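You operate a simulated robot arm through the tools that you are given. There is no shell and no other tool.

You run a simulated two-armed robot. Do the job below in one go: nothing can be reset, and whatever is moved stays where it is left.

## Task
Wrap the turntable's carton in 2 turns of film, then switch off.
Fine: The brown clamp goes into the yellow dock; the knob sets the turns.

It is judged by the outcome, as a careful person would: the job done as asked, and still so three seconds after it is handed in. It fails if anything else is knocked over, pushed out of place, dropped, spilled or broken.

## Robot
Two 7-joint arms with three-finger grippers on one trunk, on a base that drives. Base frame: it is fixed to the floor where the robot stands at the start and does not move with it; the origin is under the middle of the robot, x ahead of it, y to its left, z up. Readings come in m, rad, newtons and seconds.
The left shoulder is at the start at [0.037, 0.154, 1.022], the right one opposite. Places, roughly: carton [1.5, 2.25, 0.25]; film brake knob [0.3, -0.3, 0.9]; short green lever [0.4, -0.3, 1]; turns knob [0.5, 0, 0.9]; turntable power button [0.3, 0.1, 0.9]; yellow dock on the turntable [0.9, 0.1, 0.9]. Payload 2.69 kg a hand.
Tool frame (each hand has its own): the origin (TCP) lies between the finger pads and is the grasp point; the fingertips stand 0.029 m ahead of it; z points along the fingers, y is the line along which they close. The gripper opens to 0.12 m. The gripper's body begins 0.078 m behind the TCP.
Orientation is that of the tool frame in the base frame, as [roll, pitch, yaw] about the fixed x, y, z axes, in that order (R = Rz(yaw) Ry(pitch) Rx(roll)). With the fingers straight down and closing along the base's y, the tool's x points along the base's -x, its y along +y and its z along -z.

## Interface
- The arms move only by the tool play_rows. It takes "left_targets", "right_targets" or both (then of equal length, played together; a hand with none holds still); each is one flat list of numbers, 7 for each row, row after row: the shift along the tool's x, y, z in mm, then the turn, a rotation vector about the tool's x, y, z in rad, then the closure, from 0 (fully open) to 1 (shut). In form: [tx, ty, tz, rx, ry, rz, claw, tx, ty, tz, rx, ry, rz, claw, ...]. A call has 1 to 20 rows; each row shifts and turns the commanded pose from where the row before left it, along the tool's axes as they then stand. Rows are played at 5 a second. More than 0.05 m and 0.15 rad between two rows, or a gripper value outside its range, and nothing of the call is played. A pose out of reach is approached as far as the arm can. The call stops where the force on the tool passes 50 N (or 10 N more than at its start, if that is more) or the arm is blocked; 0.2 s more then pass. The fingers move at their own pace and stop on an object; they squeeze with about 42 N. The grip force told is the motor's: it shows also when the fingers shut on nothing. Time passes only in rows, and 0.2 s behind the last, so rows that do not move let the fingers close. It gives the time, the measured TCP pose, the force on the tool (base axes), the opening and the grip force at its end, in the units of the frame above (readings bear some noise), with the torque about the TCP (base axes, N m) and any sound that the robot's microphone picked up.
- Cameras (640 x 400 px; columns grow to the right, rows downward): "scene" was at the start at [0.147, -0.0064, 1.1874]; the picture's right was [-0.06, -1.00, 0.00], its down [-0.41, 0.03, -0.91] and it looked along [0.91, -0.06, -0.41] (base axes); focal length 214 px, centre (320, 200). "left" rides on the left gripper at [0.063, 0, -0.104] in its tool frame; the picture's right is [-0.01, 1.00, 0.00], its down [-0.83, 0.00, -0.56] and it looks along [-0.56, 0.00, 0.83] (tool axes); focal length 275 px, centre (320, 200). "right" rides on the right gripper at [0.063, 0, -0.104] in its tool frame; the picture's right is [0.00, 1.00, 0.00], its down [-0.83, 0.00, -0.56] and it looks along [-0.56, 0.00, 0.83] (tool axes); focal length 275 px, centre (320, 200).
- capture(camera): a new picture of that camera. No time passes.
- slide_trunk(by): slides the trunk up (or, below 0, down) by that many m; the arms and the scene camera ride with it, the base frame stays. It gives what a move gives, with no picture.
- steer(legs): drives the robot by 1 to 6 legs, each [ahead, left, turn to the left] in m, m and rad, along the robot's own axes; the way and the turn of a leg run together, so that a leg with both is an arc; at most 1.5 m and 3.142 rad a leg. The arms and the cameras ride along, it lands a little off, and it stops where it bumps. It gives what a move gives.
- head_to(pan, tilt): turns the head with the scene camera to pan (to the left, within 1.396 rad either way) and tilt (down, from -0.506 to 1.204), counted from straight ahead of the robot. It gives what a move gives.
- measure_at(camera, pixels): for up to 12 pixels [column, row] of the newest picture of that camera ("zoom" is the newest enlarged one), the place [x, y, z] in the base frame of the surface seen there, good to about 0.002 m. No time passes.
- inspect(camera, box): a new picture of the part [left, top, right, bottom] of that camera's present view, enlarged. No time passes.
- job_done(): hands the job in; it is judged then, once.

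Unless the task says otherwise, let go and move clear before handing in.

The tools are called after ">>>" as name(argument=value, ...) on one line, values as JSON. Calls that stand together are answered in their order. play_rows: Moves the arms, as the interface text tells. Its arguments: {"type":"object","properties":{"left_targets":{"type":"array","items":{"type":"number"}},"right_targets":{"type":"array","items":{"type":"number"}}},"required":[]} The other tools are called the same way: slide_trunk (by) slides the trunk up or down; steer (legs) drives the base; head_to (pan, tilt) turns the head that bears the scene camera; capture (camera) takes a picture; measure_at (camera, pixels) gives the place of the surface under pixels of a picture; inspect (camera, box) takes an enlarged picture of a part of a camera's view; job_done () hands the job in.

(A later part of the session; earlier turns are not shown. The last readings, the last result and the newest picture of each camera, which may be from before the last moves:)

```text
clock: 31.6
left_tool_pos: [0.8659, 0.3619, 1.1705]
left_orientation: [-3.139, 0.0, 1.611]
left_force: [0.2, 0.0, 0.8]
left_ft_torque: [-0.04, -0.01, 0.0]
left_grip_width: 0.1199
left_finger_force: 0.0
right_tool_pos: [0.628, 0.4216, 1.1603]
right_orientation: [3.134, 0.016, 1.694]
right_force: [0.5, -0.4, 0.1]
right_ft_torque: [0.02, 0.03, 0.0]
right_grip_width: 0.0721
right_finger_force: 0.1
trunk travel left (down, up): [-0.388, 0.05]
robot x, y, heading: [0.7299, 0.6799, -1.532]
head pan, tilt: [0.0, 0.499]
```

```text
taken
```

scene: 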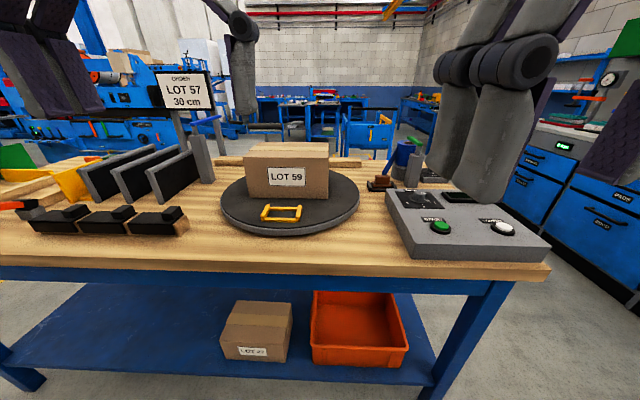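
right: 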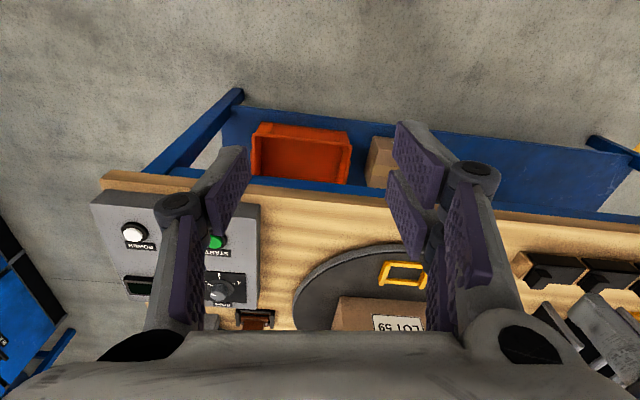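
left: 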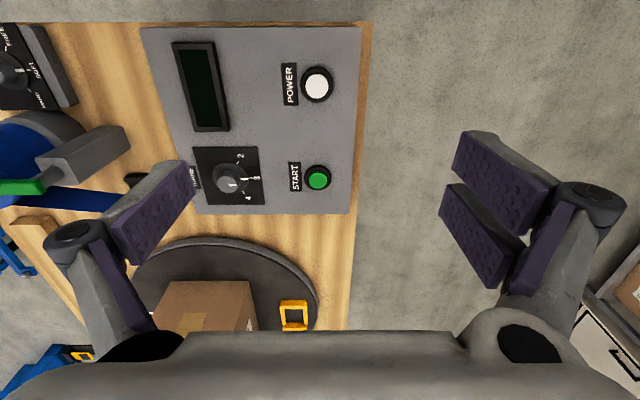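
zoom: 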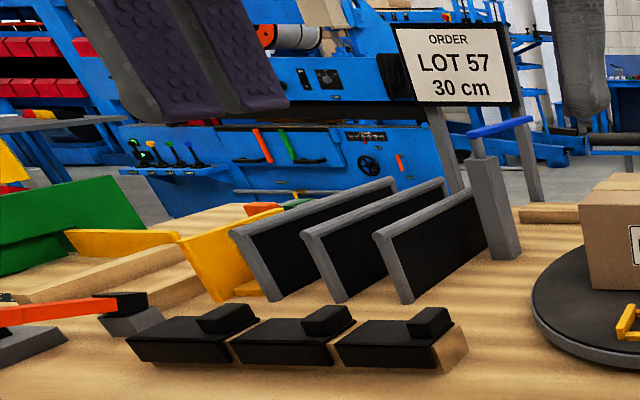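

From this side the clamp and dock line up along the bench with a clear corridor. I'll drive to about (0.69, 0.37) and square up to face straight at the bench.

>>> steer(legs=[[0.308, -0.052, 0], [0, 0, -0.039]])

>>> head_to(pan=-0.2, tilt=0.8)

>>> capture(camera="scene")

>>> capture(camera="right")

```text
clock: 34.1
left_tool_pos: [0.8145, 0.0462, 1.1701]
left_orientation: [-3.141, -0.001, 1.575]
left_force: [0.0, 1.3, 0.5]
left_ft_torque: [0.03, -0.03, -0.05]
left_grip_width: 0.1202
left_finger_force: 0.0
right_tool_pos: [0.5784, 0.1159, 1.1598]
right_orientation: [3.134, 0.016, 1.658]
right_force: [-0.8, 0.9, -0.8]
right_ft_torque: [-0.04, 0.0, -0.03]
right_grip_width: 0.0719
right_finger_force: 0.0
trunk travel left (down, up): [-0.388, 0.05]
robot x, y, heading: [0.6933, 0.3674, -1.573]
head pan, tilt: [0.0, 0.499]
```

```text
clock: 34.9
left_tool_pos: [0.8149, 0.0454, 1.1713]
left_orientation: [-3.14, 0.001, 1.574]
left_force: [-0.5, 0.3, 0.6]
left_ft_torque: [0.0, -0.01, 0.04]
left_grip_width: 0.12
left_finger_force: 0.0
right_tool_pos: [0.5784, 0.1141, 1.159]
right_orientation: [3.135, 0.014, 1.652]
right_force: [-53.1, -24.5, -30.3]
right_ft_torque: [2.47, -7.27, 0.02]
right_grip_width: 0.0722
right_finger_force: 0.0
trunk travel left (down, up): [-0.388, 0.05]
robot x, y, heading: [0.6919, 0.3687, -1.565]
head pan, tilt: [-0.201, 0.799]
```

```text
taken
```

scene: 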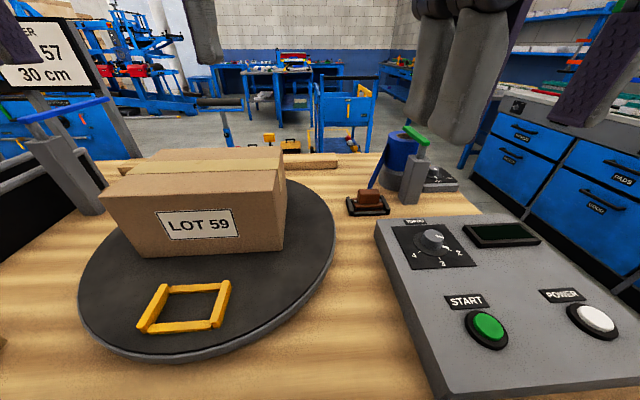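

```text
taken
```

right: 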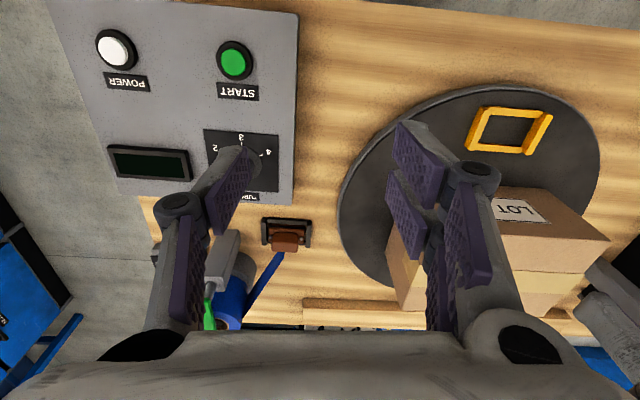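

The right hand shows a 60 N load since the head turned towards it — the head is touching the hand. I'll turn the head back, then move the right hand away forwards.

>>> head_to(pan=0.0, tilt=0.5)

```text
clock: 35.7
left_tool_pos: [0.8151, 0.0464, 1.17]
left_orientation: [-3.141, 0.002, 1.575]
left_force: [-0.2, 0.1, -0.1]
left_ft_torque: [0.02, 0.02, -0.01]
left_grip_width: 0.1201
left_finger_force: 0.0
right_tool_pos: [0.5792, 0.117, 1.1605]
right_orientation: [3.135, 0.017, 1.661]
right_force: [-0.7, -0.8, -0.3]
right_ft_torque: [-0.01, 0.02, 0.0]
right_grip_width: 0.0719
right_finger_force: 0.1
trunk travel left (down, up): [-0.388, 0.05]
robot x, y, heading: [0.6915, 0.3694, -1.57]
head pan, tilt: [0.0, 0.499]
```

The load is gone. Now I'll square the right hand (closing along the bench's x), lower it to z≈1.02 beside the panel and extend it over the clamp with the fingers 72 mm apart.

>>> play_rows(right_targets=[0, 0, 0, 0.0066, 0.016, 0.09, 0.4, 0, -13, 45, 0, 0, 0, 0.4, 0, -13, 45, 0, 0, 0, 0.4, 0, -13, 45, 0, 0, 0, 0.4, -44, 0, 0, 0, 0, 0, 0.4, -44, 0, 0, 0, 0, 0, 0.4, -44, 0, 0, 0, 0, 0, 0.4, -44, 0, 0, 0, 0, 0, 0.4, -44, 0, 0, 0, 0, 0, 0.4, -44, 0, 0, 0, 0, 0, 0.4, -42, 0, 0, 0, 0, 0, 0.4, 0, 0, 0, 0, 0, 0, 0.4])

>>> capture(camera="right")

>>> capture(camera="scene")

```text
clock: 38.3
left_tool_pos: [0.8151, 0.0459, 1.1714]
left_orientation: [-3.14, 0.002, 1.573]
left_force: [-0.4, 2.2, -0.4]
left_ft_torque: [-0.04, 0.0, 0.03]
left_grip_width: 0.1198
left_finger_force: 0.1
right_tool_pos: [0.5387, -0.181, 1.0247]
right_orientation: [3.139, 0.002, 1.57]
right_force: [-0.3, 0.3, 0.8]
right_ft_torque: [-0.01, 0.0, 0.02]
right_grip_width: 0.0723
right_finger_force: 0.1
right hand out of reach, approached as far as the arm can: row 11
trunk travel left (down, up): [-0.388, 0.05]
robot x, y, heading: [0.6935, 0.3663, -1.568]
head pan, tilt: [0.0, 0.499]
```

```text
taken
```

right: 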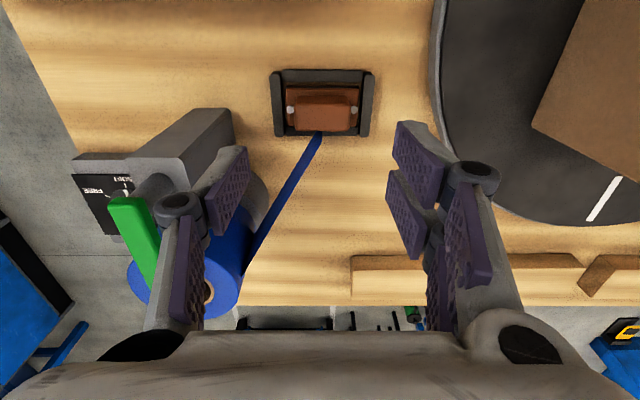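

```text
taken
```

scene: 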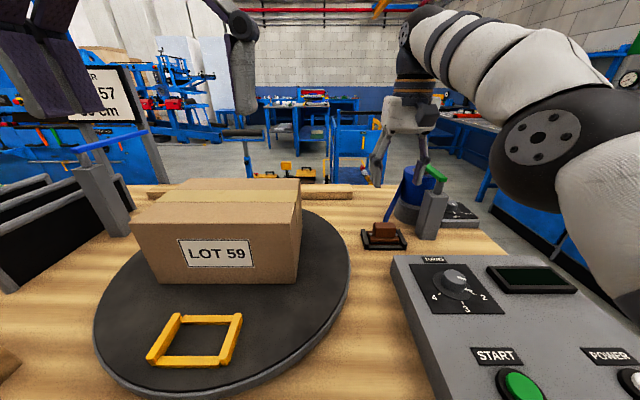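

The clamp is right below the hand: in the right view its handle is at (325,97), with a bolt at each end and the film leaving on the far side at (320,135). I'll zoom and measure it to set the grasp.

>>> inspect(camera="right", box=[255, 50, 395, 150])

>>> measure_at(camera="right", pixels=[[300, 100], [323, 100], [350, 100], [323, 92], [323, 108], [323, 118], [291, 110], [355, 110], [278, 100], [366, 100], [320, 74], [318, 140]])

```text
4.00 times, centred on (325, 100) of right
```

zoom: 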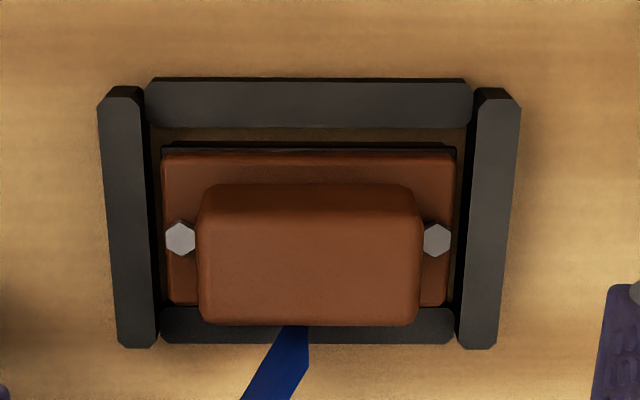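

```text
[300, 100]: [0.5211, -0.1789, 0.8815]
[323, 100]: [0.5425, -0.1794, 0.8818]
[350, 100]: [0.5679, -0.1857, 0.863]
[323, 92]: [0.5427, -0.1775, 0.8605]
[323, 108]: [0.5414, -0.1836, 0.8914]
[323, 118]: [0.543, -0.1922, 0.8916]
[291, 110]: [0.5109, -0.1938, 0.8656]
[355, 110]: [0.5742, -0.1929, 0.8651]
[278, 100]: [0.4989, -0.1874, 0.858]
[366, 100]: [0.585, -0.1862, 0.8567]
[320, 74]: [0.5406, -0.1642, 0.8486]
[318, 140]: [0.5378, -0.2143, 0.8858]
```

The handle's top is centred at (0.542, -0.192), about 51 × 22 mm, top 0.891; the bolts top out at 0.866. I'll centre and descend to z≈0.94 first, then check.

>>> play_rows(right_targets=[0, 3, 35, 0, 0, 0, 0.4, -11, 0, 35, 0, 0, 0, 0.4, 0, 0, 15, 0, 0, 0, 0.4, 0, 0, 0, 0, 0, 0, 0.4])

>>> capture(camera="right")

```text
clock: 39.3
left_tool_pos: [0.8135, 0.0449, 1.1707]
left_orientation: [-3.14, 0.002, 1.575]
left_force: [-0.1, 0.5, 0.5]
left_ft_torque: [-0.04, 0.02, 0.02]
left_grip_width: 0.1203
left_finger_force: 0.0
right_tool_pos: [0.5424, -0.2073, 0.9427]
right_orientation: [-3.141, -0.005, 1.568]
right_force: [-0.1, -0.4, -1.1]
right_ft_torque: [0.0, -0.01, 0.0]
right_grip_width: 0.0722
right_finger_force: 0.0
right hand out of reach, approached as far as the arm can: row 1, 3
trunk travel left (down, up): [-0.388, 0.05]
robot x, y, heading: [0.6902, 0.3648, -1.569]
head pan, tilt: [0.0, 0.499]
```

```text
taken
```

right: 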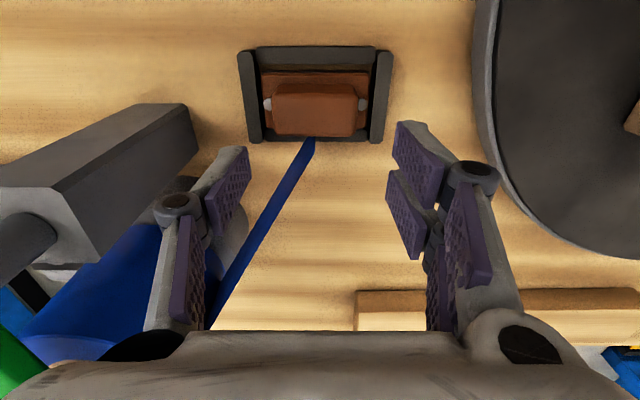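

The hand overshot to y=-0.207; I'll bring it back 15 mm to y≈-0.192 and lower a little to 0.925, then check once more.

>>> play_rows(right_targets=[15, 0, 0, 0, 0, 0, 0.4, 0, 0, 15, 0, 0, 0, 0.4, 0, 0, 0, 0, 0, 0, 0.4])

>>> capture(camera="right")

>>> measure_at(camera="right", pixels=[[320, 120], [320, 130], [320, 145], [300, 130], [340, 130], [290, 130], [355, 130], [280, 130], [365, 130]])

```text
clock: 40.1
left_tool_pos: [0.8136, 0.0463, 1.1708]
left_orientation: [-3.14, 0.001, 1.575]
left_force: [-0.3, -0.8, -0.2]
left_ft_torque: [0.02, 0.01, -0.03]
left_grip_width: 0.1198
left_finger_force: 0.1
right_tool_pos: [0.5455, -0.2108, 0.9328]
right_orientation: [3.14, -0.002, 1.568]
right_force: [-0.5, 0.2, 0.0]
right_ft_torque: [0.01, 0.01, -0.03]
right_grip_width: 0.0721
right_finger_force: 0.0
right hand out of reach, approached as far as the arm can: row 1, 2
trunk travel left (down, up): [-0.388, 0.05]
robot x, y, heading: [0.6925, 0.3649, -1.571]
head pan, tilt: [0.0, 0.499]
```

```text
taken
```

right: 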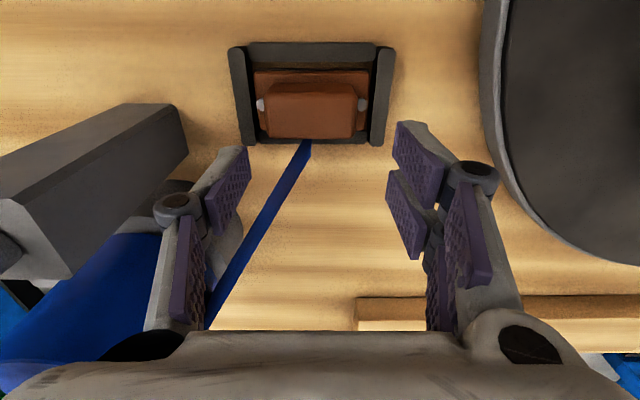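

```text
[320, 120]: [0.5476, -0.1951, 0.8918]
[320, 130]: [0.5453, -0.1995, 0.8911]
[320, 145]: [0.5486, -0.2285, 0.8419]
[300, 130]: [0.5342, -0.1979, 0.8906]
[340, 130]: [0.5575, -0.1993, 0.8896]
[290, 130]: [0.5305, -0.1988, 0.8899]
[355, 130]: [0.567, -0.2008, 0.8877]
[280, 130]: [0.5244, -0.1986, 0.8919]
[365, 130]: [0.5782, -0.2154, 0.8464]
```

The arm is fully stretched and sliding along its reach limit (that explains the "out of reach" and the drift). I'll pull the hand back up and inward, then stand closer before grasping.

>>> play_rows(right_targets=[40, -1, -20, 0, 0, 0, 0.4, 40, -1, -20, 0, 0, 0, 0.4, 40, 0, -20, 0, 0, 0, 0.4, 0, 0, 0, 0, 0, 0, 0.4])

>>> head_to(pan=0.0, tilt=1.15)

>>> capture(camera="scene")

```text
clock: 41.1
left_tool_pos: [0.8148, 0.0451, 1.1696]
left_orientation: [-3.14, 0.0, 1.574]
left_force: [0.2, 0.0, 0.8]
left_ft_torque: [0.0, 0.03, -0.02]
left_grip_width: 0.1199
left_finger_force: 0.1
right_tool_pos: [0.555, -0.1801, 1.0212]
right_orientation: [-3.141, -0.003, 1.567]
right_force: [-0.3, -0.2, 0.1]
right_ft_torque: [0.05, -0.02, -0.04]
right_grip_width: 0.0719
right_finger_force: 0.1
right hand out of reach, approached as far as the arm can: row 1, 2, 3
trunk travel left (down, up): [-0.388, 0.05]
robot x, y, heading: [0.6908, 0.3697, -1.572]
head pan, tilt: [0.0, 0.499]
```

```text
clock: 42.2
left_tool_pos: [0.8151, 0.0461, 1.1711]
left_orientation: [-3.14, 0.001, 1.575]
left_force: [-0.1, -0.3, 0.6]
left_ft_torque: [0.03, 0.0, -0.01]
left_grip_width: 0.1201
left_finger_force: 0.0
right_tool_pos: [0.5545, -0.1786, 1.0218]
right_orientation: [-3.141, -0.004, 1.568]
right_force: [0.3, 0.1, -0.1]
right_ft_torque: [-0.02, -0.02, 0.01]
right_grip_width: 0.0718
right_finger_force: 0.0
trunk travel left (down, up): [-0.388, 0.05]
robot x, y, heading: [0.6922, 0.3669, -1.574]
head pan, tilt: [0.0, 1.15]
```

```text
taken
```

scene: 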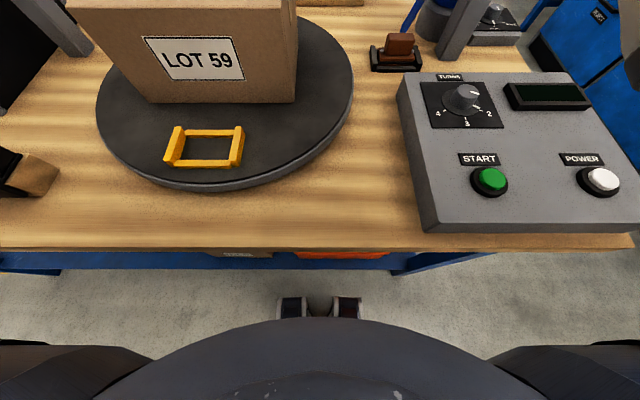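

The arm seems stuck near straight-elbow; the hand is free in the air at (0.555, -0.179, 1.022). I'll command a pure inward motion (toward the robot) and see whether the elbow bends.

>>> play_rows(right_targets=[50, 0, 0, 0, 0, 0, 0.4, 50, 0, 0, 0, 0, 0, 0.4])

```text
clock: 42.8
left_tool_pos: [0.8134, 0.0455, 1.1692]
left_orientation: [-3.138, 0.001, 1.576]
left_force: [-0.2, 0.2, -0.3]
left_ft_torque: [-0.01, 0.0, -0.01]
left_grip_width: 0.1198
left_finger_force: 0.0
right_tool_pos: [0.5643, -0.1704, 1.038]
right_orientation: [3.14, -0.002, 1.567]
right_force: [-0.2, -0.5, -0.7]
right_ft_torque: [0.01, -0.01, 0.0]
right_grip_width: 0.0723
right_finger_force: 0.0
right hand out of reach, approached as far as the arm can: row 1, 2
trunk travel left (down, up): [-0.388, 0.05]
robot x, y, heading: [0.6966, 0.364, -1.568]
head pan, tilt: [0.0, 1.15]
```

It creeps along the limit only. I'll look at the arm itself to understand its posture.

>>> head_to(pan=0.0, tilt=0.2)

>>> capture(camera="scene")

>>> measure_at(camera="scene", pixels=[[400, 170], [410, 130], [420, 100], [450, 90], [500, 110], [550, 150], [540, 200], [600, 200], [610, 250], [580, 130], [620, 300], [630, 150]])

```text
clock: 44.0
left_tool_pos: [0.8135, 0.0471, 1.17]
left_orientation: [-3.14, -0.001, 1.574]
left_force: [0.5, 0.8, 0.6]
left_ft_torque: [0.03, 0.01, 0.05]
left_grip_width: 0.12
left_finger_force: 0.1
right_tool_pos: [0.5638, -0.1709, 1.0369]
right_orientation: [3.14, -0.003, 1.569]
right_force: [-0.2, 0.3, -0.2]
right_ft_torque: [0.02, 0.04, -0.01]
right_grip_width: 0.0719
right_finger_force: 0.1
trunk travel left (down, up): [-0.388, 0.05]
robot x, y, heading: [0.696, 0.3692, -1.57]
head pan, tilt: [0.0, 0.201]
```

```text
taken
```

scene: 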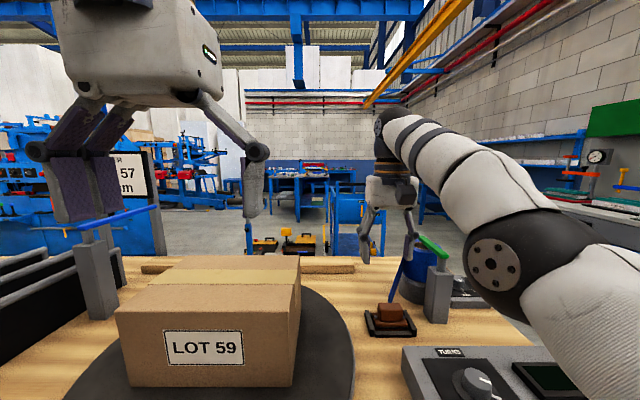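

```text
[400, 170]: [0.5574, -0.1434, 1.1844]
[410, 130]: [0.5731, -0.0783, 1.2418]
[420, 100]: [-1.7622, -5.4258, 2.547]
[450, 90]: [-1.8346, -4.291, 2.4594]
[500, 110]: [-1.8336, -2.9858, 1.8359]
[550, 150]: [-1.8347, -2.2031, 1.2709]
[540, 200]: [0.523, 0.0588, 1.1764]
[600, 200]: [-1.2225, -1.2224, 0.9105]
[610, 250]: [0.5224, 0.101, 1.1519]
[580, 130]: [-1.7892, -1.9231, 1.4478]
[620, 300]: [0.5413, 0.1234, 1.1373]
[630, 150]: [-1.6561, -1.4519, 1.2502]
```

The arm really is straight (wrist (0.57,-0.15,1.24), in line with the elbow at (495,270) in the picture). The drift shows the elbow flexes when the hand moves toward the robot's midline (+x), so I'll rise and then move inward and +x, staying away from the carton.

>>> play_rows(right_targets=[20, 0, -40, 0, 0, 0, 0.4, 30, 25, -30, 0, 0, 0, 0.4, 30, 35, 0, 0, 0, 0, 0.4, 40, 25, 0, 0, 0, 0, 0.4, 0, 0, 0, 0, 0, 0, 0.4])

```text
clock: 45.2
left_tool_pos: [0.8143, 0.0455, 1.1706]
left_orientation: [3.141, -0.001, 1.574]
left_force: [-0.3, 1.0, -0.7]
left_ft_torque: [0.0, 0.03, 0.0]
left_grip_width: 0.1202
left_finger_force: 0.1
right_tool_pos: [0.652, -0.0521, 1.1075]
right_orientation: [-3.141, 0.002, 1.567]
right_force: [-0.7, 0.0, 0.0]
right_ft_torque: [-0.01, 0.01, -0.02]
right_grip_width: 0.0718
right_finger_force: 0.0
trunk travel left (down, up): [-0.388, 0.05]
robot x, y, heading: [0.6915, 0.3677, -1.574]
head pan, tilt: [0.0, 0.201]
```

The elbow is flexed again and the hand went exactly where commanded. I'll drive 4 cm closer (chest will be ~3 cm from the bench edge) so the clamp is comfortably in reach.

>>> steer(legs=[[0.037, 0, 0]])

>>> play_rows(right_targets=[0, -27, 30, 0, 0, 0, 0.4, 0, -27, 30, 0, 0, 0, 0.4, 0, -27, 25, 0, 0, 0, 0.4, 0, -27, 0, 0, 0, 0, 0.4, 0, 0, 0, 0, 0, 0, 0.4])

```text
clock: 46.1
left_tool_pos: [0.8139, 0.0077, 1.1693]
left_orientation: [-3.14, -0.001, 1.573]
left_force: [0.1, -0.3, -0.1]
left_ft_torque: [0.06, -0.02, 0.0]
left_grip_width: 0.1201
left_finger_force: 0.1
right_tool_pos: [0.6522, -0.0889, 1.1061]
right_orientation: [3.141, -0.001, 1.568]
right_force: [-0.8, -1.0, 1.0]
right_ft_torque: [0.1, 0.01, -0.01]
right_grip_width: 0.072
right_finger_force: 0.2
trunk travel left (down, up): [-0.388, 0.05]
robot x, y, heading: [0.6969, 0.3288, -1.567]
head pan, tilt: [0.0, 0.201]
```

```text
clock: 47.3
left_tool_pos: [0.8157, 0.0086, 1.1703]
left_orientation: [-3.141, 0.001, 1.573]
left_force: [0.3, 0.4, -0.1]
left_ft_torque: [-0.04, -0.02, 0.03]
left_grip_width: 0.1201
left_finger_force: 0.1
right_tool_pos: [0.5438, -0.0867, 1.0243]
right_orientation: [-3.141, 0.0, 1.568]
right_force: [0.1, 0.0, -0.7]
right_ft_torque: [-0.03, 0.02, 0.03]
right_grip_width: 0.072
right_finger_force: 0.0
trunk travel left (down, up): [-0.388, 0.05]
robot x, y, heading: [0.6927, 0.3294, -1.571]
head pan, tilt: [0.0, 0.201]
```

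The hand tracks well now at (0.544, -0.087, 1.024). I'll extend over the clamp while descending to z≈0.945.

>>> play_rows(right_targets=[-35, -1, 20, 0, 0, 0, 0.4, -35, -1, 20, 0, 0, 0, 0.4, -35, 0, 20, 0, 0, 0, 0.4, 0, 0, 20, 0, 0, 0, 0.4, 0, 0, 0, 0, 0, 0, 0.4])

>>> capture(camera="right")

>>> measure_at(camera="right", pixels=[[320, 130], [320, 140], [320, 150], [300, 145], [340, 145], [290, 145], [355, 145], [280, 150], [365, 150]])

```text
clock: 48.5
left_tool_pos: [0.8144, 0.0084, 1.1713]
left_orientation: [-3.14, 0.002, 1.574]
left_force: [-0.8, 0.9, 0.7]
left_ft_torque: [0.03, 0.0, 0.01]
left_grip_width: 0.1201
left_finger_force: 0.1
right_tool_pos: [0.541, -0.1935, 0.9446]
right_orientation: [3.14, 0.002, 1.568]
right_force: [-0.7, 0.1, -0.5]
right_ft_torque: [-0.02, -0.02, -0.02]
right_grip_width: 0.0719
right_finger_force: 0.1
trunk travel left (down, up): [-0.388, 0.05]
robot x, y, heading: [0.6982, 0.3326, -1.568]
head pan, tilt: [0.0, 0.201]
```

```text
taken
```

right: 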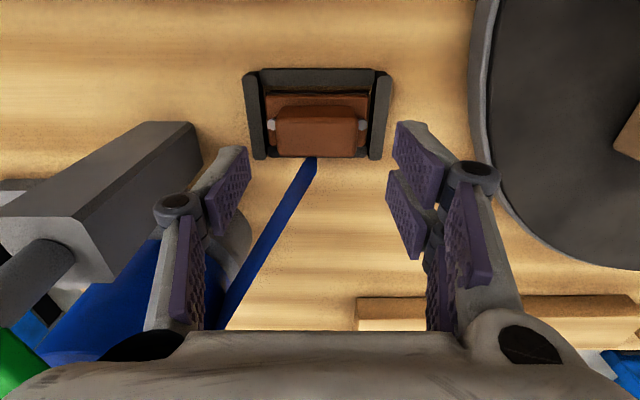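

```text
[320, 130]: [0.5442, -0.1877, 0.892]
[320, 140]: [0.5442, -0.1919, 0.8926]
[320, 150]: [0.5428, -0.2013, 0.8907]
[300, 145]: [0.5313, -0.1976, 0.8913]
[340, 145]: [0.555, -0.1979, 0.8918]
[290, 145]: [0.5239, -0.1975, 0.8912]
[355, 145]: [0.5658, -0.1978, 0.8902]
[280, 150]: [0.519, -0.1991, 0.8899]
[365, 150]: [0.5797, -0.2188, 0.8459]
```

The hand is centred over the handle (TCP (0.541,-0.1935), handle centre (0.542,-0.192)). I'll descend 47 mm to z≈0.8975 (tips just above the bolts) and close.

>>> play_rows(right_targets=[1, 1, 20, 0, 0, 0, 0.4, 0, 0, 20, 0, 0, 0, 0.4, 0, 0, 7, 0, 0, 0, 0.4, 0, 0, 0, 0, 0, 0, 0.4, 0, 0, 0, 0, 0, 0, 0.6, 0, 0, 0, 0, 0, 0, 1, 0, 0, 0, 0, 0, 0, 1])

>>> capture(camera="right")

```text
clock: 50.1
left_tool_pos: [0.8142, 0.0089, 1.1705]
left_orientation: [-3.139, -0.001, 1.573]
left_force: [0.3, 0.1, -0.2]
left_ft_torque: [-0.02, 0.0, 0.0]
left_grip_width: 0.1201
left_finger_force: 0.1
right_tool_pos: [0.5434, -0.1915, 0.8945]
right_orientation: [3.14, 0.0, 1.566]
right_force: [-0.5, 0.0, 0.8]
right_ft_torque: [-0.02, 0.03, 0.0]
right_grip_width: 0.0492
right_finger_force: 42.0
trunk travel left (down, up): [-0.388, 0.05]
robot x, y, heading: [0.6914, 0.3289, -1.567]
head pan, tilt: [0.0, 0.201]
```

```text
taken
```

right: 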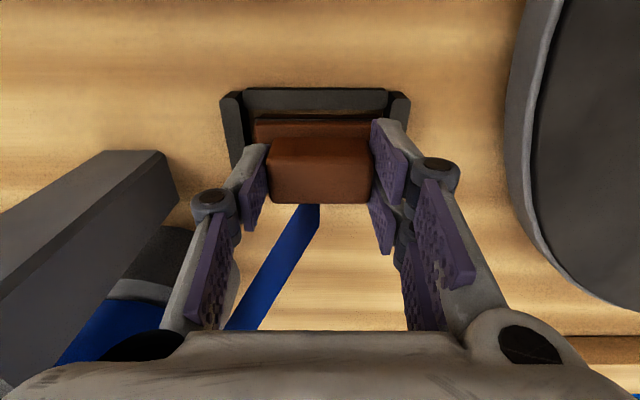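

The handle is gripped (49 mm wide, 42 N). I'll lift slowly 50 mm and watch the force and picture.

>>> play_rows(right_targets=[0, 0, -10, 0, 0, 0, 1, 0, 0, -20, 0, 0, 0, 1, 0, 0, -20, 0, 0, 0, 1, 0, 0, 0, 0, 0, 0, 1])

>>> capture(camera="right")

>>> capture(camera="scene")

```text
clock: 51.1
left_tool_pos: [0.8147, 0.009, 1.1698]
left_orientation: [-3.14, 0.0, 1.573]
left_force: [0.5, 0.7, -0.2]
left_ft_torque: [0.03, 0.0, 0.0]
left_grip_width: 0.1202
left_finger_force: 0.0
right_tool_pos: [0.543, -0.1926, 0.9437]
right_orientation: [3.14, 0.001, 1.565]
right_force: [0.4, 0.0, -1.1]
right_ft_torque: [-0.01, 0.0, -0.02]
right_grip_width: 0.0491
right_finger_force: 42.7
trunk travel left (down, up): [-0.388, 0.05]
robot x, y, heading: [0.6912, 0.3316, -1.567]
head pan, tilt: [0.0, 0.201]
```

```text
taken
```

right: 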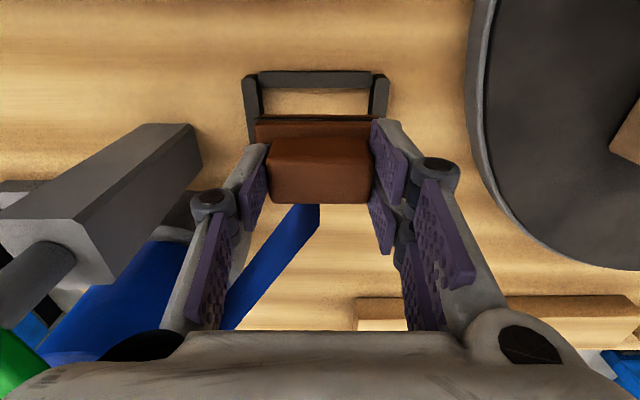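

```text
taken
```

scene: 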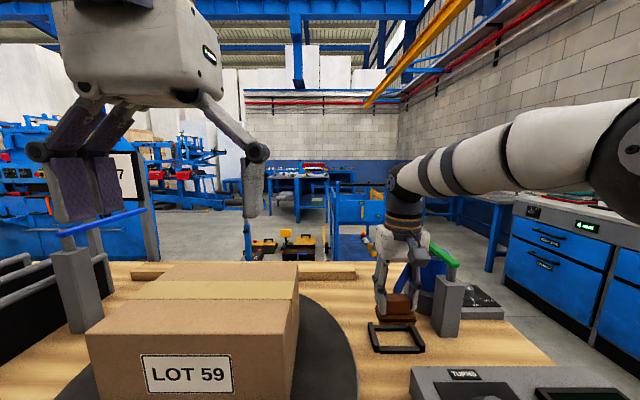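

The clamp is out of the rest (now an empty frame) with the film still attached and no notable pull. I'll raise it to z≈0.985 and carry it diagonally past the carton's corner to (0.60, 0.058), level with the dock.

>>> play_rows(right_targets=[0, 0, -20, 0, 0, 0, 1, 0, 0, -20, 0, 0, 0, 1, 30, 15, 0, 0, 0, 0, 1, 30, 15, 0, 0, 0, 0, 1, 30, 15, 0, 0, 0, 0, 1, 30, 12, 0, 0, 0, 0, 1, 35, 0, 0, 0, 0, 0, 1, 0, 0, 0, 0, 0, 0, 1])

>>> capture(camera="right")

>>> capture(camera="scene")

```text
clock: 52.9
left_tool_pos: [0.8148, 0.009, 1.1704]
left_orientation: [-3.141, -0.001, 1.571]
left_force: [0.3, -0.8, 0.2]
left_ft_torque: [0.01, 0.01, 0.0]
left_grip_width: 0.1201
left_finger_force: 0.1
right_tool_pos: [0.6, -0.0373, 0.9855]
right_orientation: [3.14, 0.0, 1.567]
right_force: [0.1, -1.0, -2.4]
right_ft_torque: [-0.03, -0.04, 0.01]
right_grip_width: 0.0492
right_finger_force: 42.0
trunk travel left (down, up): [-0.388, 0.05]
robot x, y, heading: [0.6928, 0.3341, -1.57]
head pan, tilt: [0.0, 0.201]
```

```text
taken
```

right: 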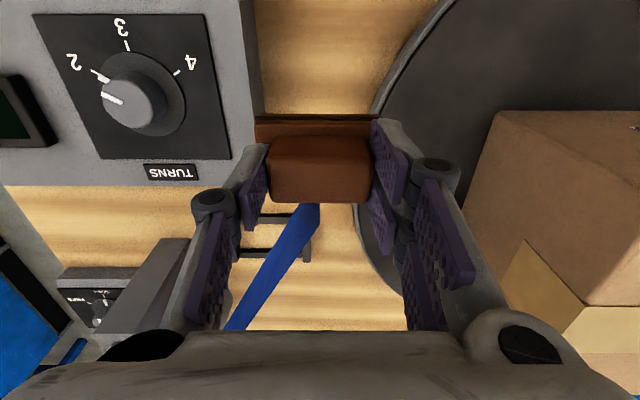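

```text
taken
```

scene: 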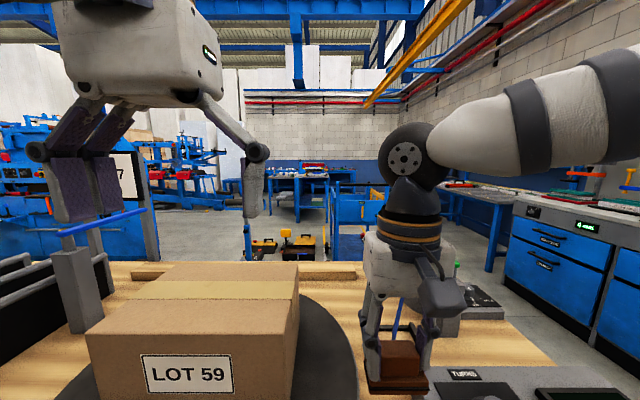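

The clamp and the stretched film are fine at (0.600, -0.037), clear of the carton and the panel. I'll continue 95 mm toward the robot to y≈0.058.

>>> play_rows(right_targets=[35, 0, 0, 0, 0, 0, 1, 35, 0, 0, 0, 0, 0, 1, 26, 0, 0, 0, 0, 0, 1, 0, 0, 0, 0, 0, 0, 1])

>>> head_to(pan=0.0, tilt=0.6)

>>> capture(camera="scene")

>>> measure_at(camera="scene", pixels=[[60, 120], [100, 140], [30, 180], [10, 150], [20, 60], [60, 40], [150, 200], [20, 280], [5, 100], [290, 160], [130, 160], [5, 200]])

>>> capture(camera="left")

```text
clock: 53.9
left_tool_pos: [0.8148, 0.0094, 1.17]
left_orientation: [-3.139, -0.001, 1.574]
left_force: [0.5, -0.1, 0.4]
left_ft_torque: [0.0, -0.02, -0.03]
left_grip_width: 0.12
left_finger_force: 0.0
right_tool_pos: [0.6023, 0.0598, 0.986]
right_orientation: [3.139, 0.0, 1.567]
right_force: [0.4, 0.2, -0.3]
right_ft_torque: [0.04, 0.01, 0.0]
right_grip_width: 0.0492
right_finger_force: 42.1
trunk travel left (down, up): [-0.388, 0.05]
robot x, y, heading: [0.6907, 0.331, -1.572]
head pan, tilt: [0.0, 0.201]
```

```text
clock: 54.7
left_tool_pos: [0.8135, 0.0092, 1.1701]
left_orientation: [-3.139, -0.001, 1.572]
left_force: [-0.1, -0.5, 0.5]
left_ft_torque: [0.0, 0.0, -0.01]
left_grip_width: 0.12
left_finger_force: 0.0
right_tool_pos: [0.6009, 0.0589, 0.9858]
right_orientation: [3.139, -0.002, 1.568]
right_force: [-0.2, 0.4, -0.5]
right_ft_torque: [0.02, -0.01, 0.02]
right_grip_width: 0.0492
right_finger_force: 41.4
trunk travel left (down, up): [-0.388, 0.05]
robot x, y, heading: [0.6971, 0.3332, -1.567]
head pan, tilt: [0.0, 0.6]
```

```text
taken
```

scene: 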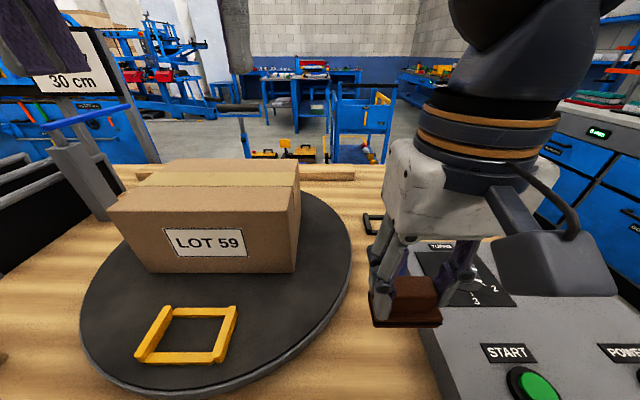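

```text
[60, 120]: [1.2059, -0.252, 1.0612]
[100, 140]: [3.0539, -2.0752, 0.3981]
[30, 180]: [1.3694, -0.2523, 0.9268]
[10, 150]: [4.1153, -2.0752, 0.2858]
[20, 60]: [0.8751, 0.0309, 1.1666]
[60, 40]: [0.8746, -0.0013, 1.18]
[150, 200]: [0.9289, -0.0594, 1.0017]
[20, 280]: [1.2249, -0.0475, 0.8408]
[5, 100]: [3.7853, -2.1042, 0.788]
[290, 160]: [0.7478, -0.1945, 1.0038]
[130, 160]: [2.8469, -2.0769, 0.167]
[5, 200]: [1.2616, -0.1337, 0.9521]
```

```text
taken
```

left: 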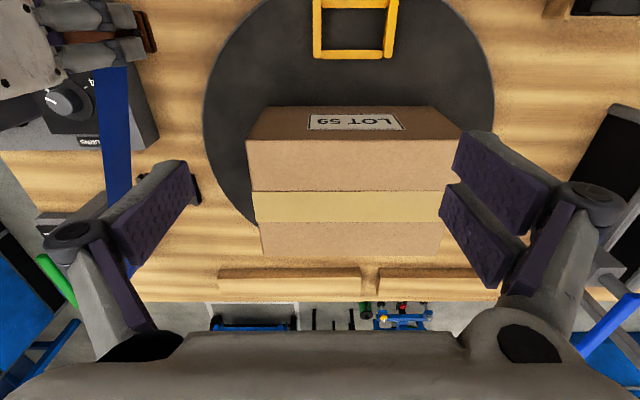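

The hand holds the clamp at (0.601, 0.059, 0.986), level with the dock, and the left hand's path at z≥1.14 clears the lever post (top 1.06). I'll drive sideways 0.25 m to the robot's left so the clamp arrives over the dock.

>>> steer(legs=[[0, 0.25, 0]])

>>> capture(camera="right")

>>> capture(camera="scene")

```text
clock: 57.2
left_tool_pos: [1.0638, 0.0091, 1.171]
left_orientation: [-3.141, 0.001, 1.575]
left_force: [1.0, 0.1, 0.6]
left_ft_torque: [0.05, 0.02, 0.0]
left_grip_width: 0.12
left_finger_force: 0.1
right_tool_pos: [0.8497, 0.0592, 0.9866]
right_orientation: [3.139, 0.002, 1.571]
right_force: [0.0, -0.6, -0.5]
right_ft_torque: [0.01, -0.01, 0.01]
right_grip_width: 0.049
right_finger_force: 41.7
trunk travel left (down, up): [-0.388, 0.05]
robot x, y, heading: [0.9436, 0.3309, -1.567]
head pan, tilt: [0.0, 0.6]
```

```text
taken
```

right: 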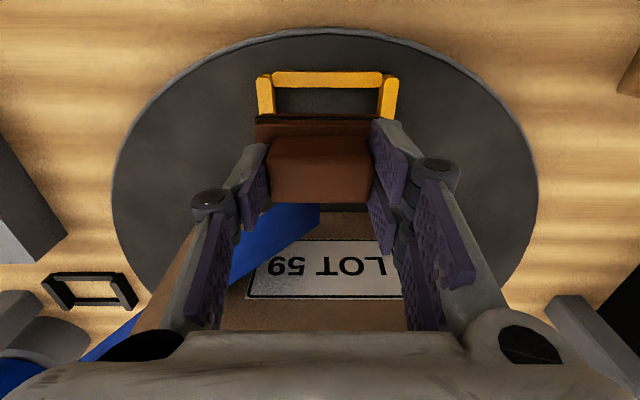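

```text
taken
```

scene: 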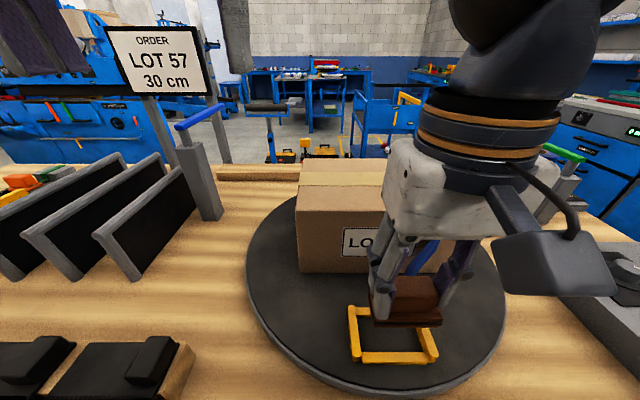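

The clamp now hovers over the dock (dock at (390,340) in the scene view). I'll measure the dock's bars precisely in both views to align.

>>> inspect(camera="scene", box=[320, 280, 470, 374])

>>> measure_at(camera="scene", pixels=[[352, 310], [354, 325], [357, 345], [361, 359], [395, 356], [430, 358], [434, 358], [430, 345], [425, 332], [365, 345], [390, 345], [400, 319]])

>>> inspect(camera="right", box=[230, 60, 420, 180])

>>> measure_at(camera="right", pixels=[[263, 80], [266, 90], [265, 105], [328, 76], [328, 83], [391, 80], [387, 90], [386, 110], [290, 79], [360, 79], [320, 100], [320, 120]])

```text
4.26 times, centred on (395, 327) of scene
```

zoom: 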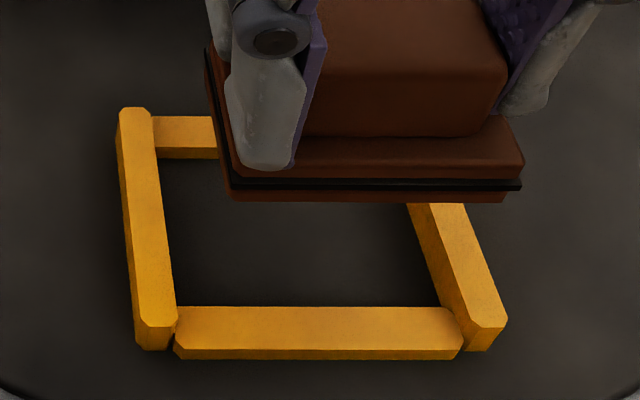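

```text
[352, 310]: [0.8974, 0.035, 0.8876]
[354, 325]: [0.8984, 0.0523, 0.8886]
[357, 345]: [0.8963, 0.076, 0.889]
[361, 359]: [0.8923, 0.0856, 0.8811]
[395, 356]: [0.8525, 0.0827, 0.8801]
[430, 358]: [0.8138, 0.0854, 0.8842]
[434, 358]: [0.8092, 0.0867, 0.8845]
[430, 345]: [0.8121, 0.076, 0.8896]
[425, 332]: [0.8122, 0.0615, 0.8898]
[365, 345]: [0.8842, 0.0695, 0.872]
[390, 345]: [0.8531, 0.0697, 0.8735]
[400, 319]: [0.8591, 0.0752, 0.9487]
```

```text
3.33 times, centred on (325, 120) of right
```

zoom: 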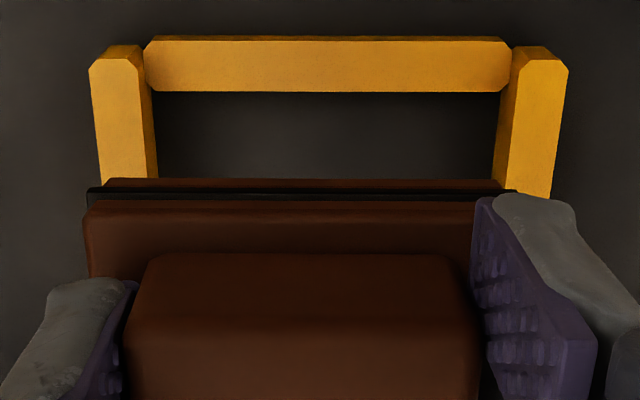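

```text
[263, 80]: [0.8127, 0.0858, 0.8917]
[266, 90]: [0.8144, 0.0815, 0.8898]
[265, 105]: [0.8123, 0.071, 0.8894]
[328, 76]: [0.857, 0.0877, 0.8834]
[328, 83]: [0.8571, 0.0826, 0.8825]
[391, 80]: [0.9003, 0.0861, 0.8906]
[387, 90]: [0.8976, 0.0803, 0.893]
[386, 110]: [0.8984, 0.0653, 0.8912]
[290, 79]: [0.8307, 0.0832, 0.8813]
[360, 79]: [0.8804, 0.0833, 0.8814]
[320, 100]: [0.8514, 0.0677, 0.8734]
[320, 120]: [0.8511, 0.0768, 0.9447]
```

The dock's centre works out at (0.855, 0.0585) with the bars parallel to x/y; the clamp's lower block is narrower and should drop inside. I'll shift 5.5 mm in +x and lower to z≈0.955 (clamp bottom ~10 mm above the bars) and re-check.

>>> play_rows(right_targets=[-0.7, 5.5, 0, 0, 0, 0, 1, 0, 0, 16, 0, 0, 0, 1, 0, 0, 15, 0, 0, 0, 1, 0, 0, 0, 0, 0, 0, 1, 0, 0, 0, 0, 0, 0, 1])

>>> inspect(camera="scene", box=[320, 280, 470, 374])

>>> inspect(camera="right", box=[230, 60, 420, 180])

```text
clock: 58.4
left_tool_pos: [1.0629, 0.0093, 1.1697]
left_orientation: [-3.14, -0.001, 1.574]
left_force: [-0.4, 0.7, -0.5]
left_ft_torque: [-0.03, 0.0, 0.01]
left_grip_width: 0.1199
left_finger_force: 0.0
right_tool_pos: [0.8559, 0.0587, 0.9535]
right_orientation: [3.139, 0.0, 1.569]
right_force: [-0.9, 0.4, -0.2]
right_ft_torque: [-0.02, 0.03, 0.02]
right_grip_width: 0.049
right_finger_force: 42.0
trunk travel left (down, up): [-0.388, 0.05]
robot x, y, heading: [0.9412, 0.3334, -1.572]
head pan, tilt: [0.0, 0.6]
```

```text
4.26 times, centred on (395, 327) of scene
```

zoom: 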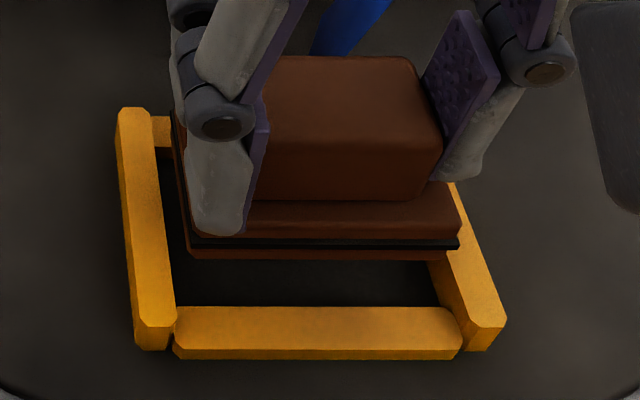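

```text
3.33 times, centred on (325, 120) of right
```

zoom: 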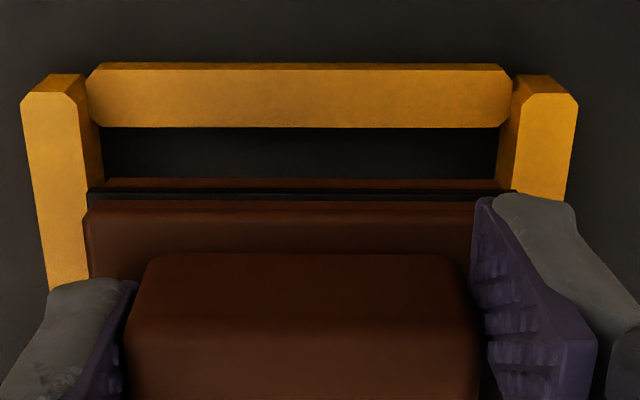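

In the right zoom the clamp (88–515) is centred in the frame (inner 102–498) along x. I'll check the y alignment by measuring the clamp's robot-side face and the bar.

>>> measure_at(camera="zoom", pixels=[[300, 185], [300, 195], [300, 212], [300, 240], [200, 212], [400, 212], [300, 260], [300, 68], [300, 95], [300, 122], [300, 150], [300, 300]])

>>> capture(camera="scene")

>>> measure_at(camera="scene", pixels=[[395, 331], [395, 336], [395, 339], [370, 333], [420, 333], [395, 325], [395, 355], [395, 348], [358, 330], [428, 338]])

```text
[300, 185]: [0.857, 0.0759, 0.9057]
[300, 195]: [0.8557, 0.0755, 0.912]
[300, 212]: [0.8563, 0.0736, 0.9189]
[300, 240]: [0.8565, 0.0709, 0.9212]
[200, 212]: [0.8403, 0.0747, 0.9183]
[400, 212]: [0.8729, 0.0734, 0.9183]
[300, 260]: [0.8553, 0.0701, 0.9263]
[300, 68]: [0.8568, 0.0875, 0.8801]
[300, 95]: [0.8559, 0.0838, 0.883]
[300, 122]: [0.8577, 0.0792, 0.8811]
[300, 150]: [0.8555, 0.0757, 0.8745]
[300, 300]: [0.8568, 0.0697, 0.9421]
```

```text
taken
```

scene: 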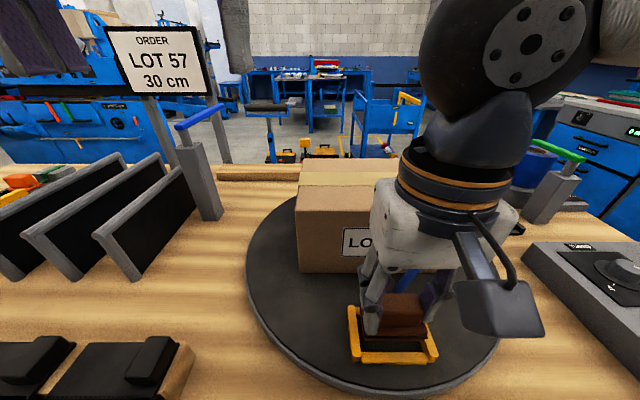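

```text
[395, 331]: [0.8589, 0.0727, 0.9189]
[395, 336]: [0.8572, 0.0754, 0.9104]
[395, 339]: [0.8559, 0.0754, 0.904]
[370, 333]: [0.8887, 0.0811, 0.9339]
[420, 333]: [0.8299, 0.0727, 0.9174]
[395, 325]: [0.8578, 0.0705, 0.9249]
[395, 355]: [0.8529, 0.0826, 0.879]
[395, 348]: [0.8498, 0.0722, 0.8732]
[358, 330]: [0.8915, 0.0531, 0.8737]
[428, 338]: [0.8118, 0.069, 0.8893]
```

The clamp's near face is at y=0.0755 against the bar's inner edge at ~0.0787, so there's clearance all round. I'll lower 22 mm and read the force.

>>> play_rows(right_targets=[0.7, 0, 8, 0, 0, 0, 1, 0, 0, 7, 0, 0, 0, 1, 0, 0, 7, 0, 0, 0, 1, 0, 0, 0, 0, 0, 0, 1])

>>> inspect(camera="right", box=[230, 60, 420, 180])

>>> inspect(camera="scene", box=[320, 280, 470, 374])

```text
clock: 59.4
left_tool_pos: [1.0634, 0.0084, 1.1706]
left_orientation: [-3.141, 0.001, 1.573]
left_force: [-0.5, -0.8, 0.5]
left_ft_torque: [-0.01, 0.0, -0.03]
left_grip_width: 0.1201
left_finger_force: 0.0
right_tool_pos: [0.8568, 0.0584, 0.9334]
right_orientation: [-3.142, 0.0, 1.57]
right_force: [0.2, 0.2, 0.0]
right_ft_torque: [-0.01, 0.01, -0.01]
right_grip_width: 0.0491
right_finger_force: 41.7
trunk travel left (down, up): [-0.388, 0.05]
robot x, y, heading: [0.9402, 0.3317, -1.568]
head pan, tilt: [0.0, 0.6]
```

```text
3.33 times, centred on (325, 120) of right
```

zoom: 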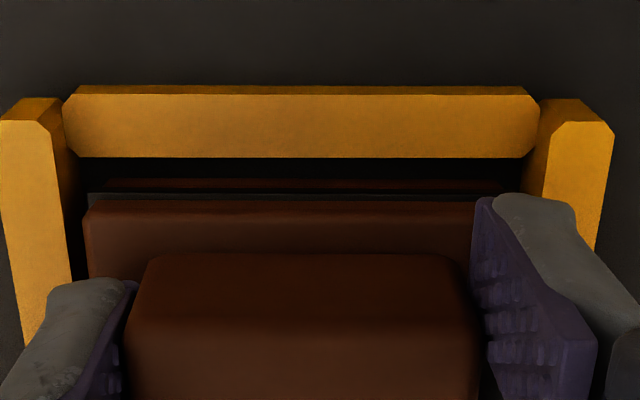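

```text
4.26 times, centred on (395, 327) of scene
```

zoom: 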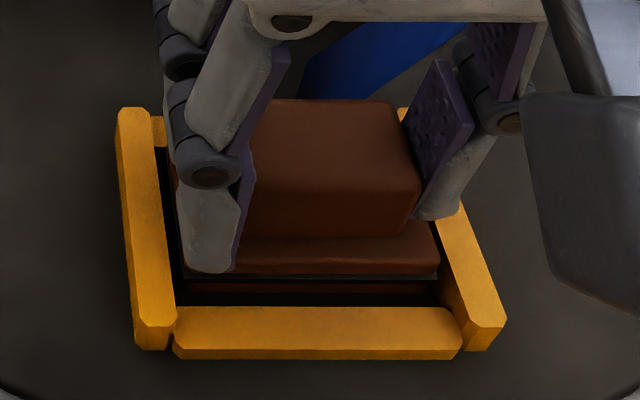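

The clamp is inside the frame with no contact force. I'll lower in 1.5–2 mm steps until it seats.

>>> play_rows(right_targets=[0, 0, 2, 0, 0, 0, 1, 0, 0, 2, 0, 0, 0, 1, 0, 0, 0, 0, 0, 0, 1])

```text
clock: 60.2
left_tool_pos: [1.0627, 0.0092, 1.1709]
left_orientation: [-3.138, 0.004, 1.573]
left_force: [-1.3, 1.2, 0.7]
left_ft_torque: [0.01, 0.0, -0.01]
left_grip_width: 0.1199
left_finger_force: 0.1
right_tool_pos: [0.8552, 0.0587, 0.9297]
right_orientation: [3.14, 0.0, 1.568]
right_force: [-1.7, -0.6, 8.2]
right_ft_torque: [-0.15, 0.13, -0.05]
right_grip_width: 0.0491
right_finger_force: 41.5
trunk travel left (down, up): [-0.388, 0.05]
robot x, y, heading: [0.9405, 0.3339, -1.572]
head pan, tilt: [0.0, 0.6]
```

It is seated (8 N contact at z=0.9297). I'll open the fingers, wait, and lift straight up.

>>> play_rows(right_targets=[0, 0, 0, 0, 0, 0, 0.5, 0, 0, 0, 0, 0, 0, 0.4, 0, 0, 0, 0, 0, 0, 0.4, 0, 0, -15, 0, 0, 0, 0.4, 0, 0, -30, 0, 0, 0, 0.4, 0, 0, -40, 0, 0, 0, 0.4, 0, 0, -40, 0, 0, 0, 0.4, 0, 0, 0, 0, 0, 0, 0.4])

>>> capture(camera="right")

>>> capture(camera="scene")

```text
clock: 62.0
left_tool_pos: [1.0634, 0.0094, 1.1704]
left_orientation: [-3.14, 0.0, 1.574]
left_force: [0.5, 0.2, 0.5]
left_ft_torque: [0.02, 0.01, -0.03]
left_grip_width: 0.12
left_finger_force: 0.1
right_tool_pos: [0.857, 0.0613, 1.0557]
right_orientation: [3.141, 0.0, 1.57]
right_force: [0.1, 0.0, 0.0]
right_ft_torque: [0.0, 0.05, -0.03]
right_grip_width: 0.0721
right_finger_force: 0.1
trunk travel left (down, up): [-0.388, 0.05]
robot x, y, heading: [0.9423, 0.33, -1.57]
head pan, tilt: [0.0, 0.6]
```

```text
taken
```

right: 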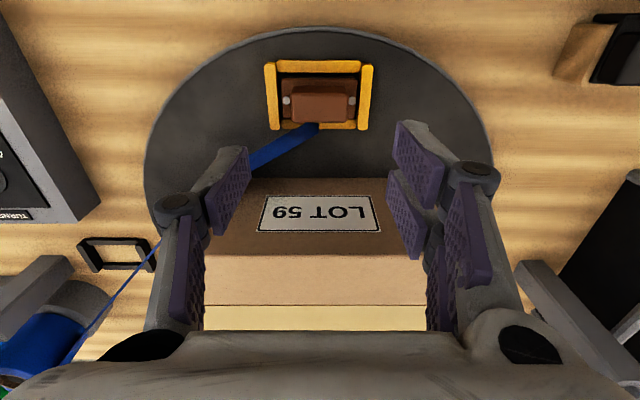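

```text
taken
```

scene: 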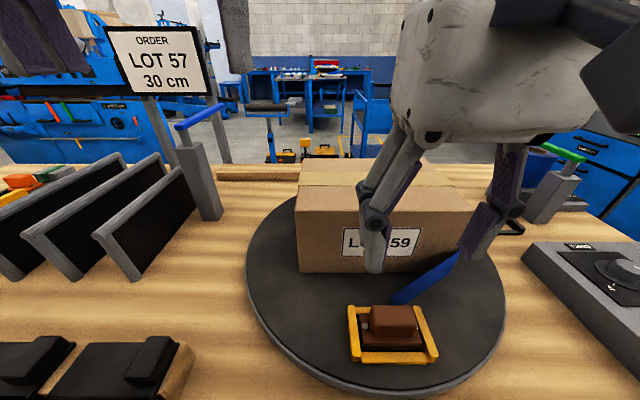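

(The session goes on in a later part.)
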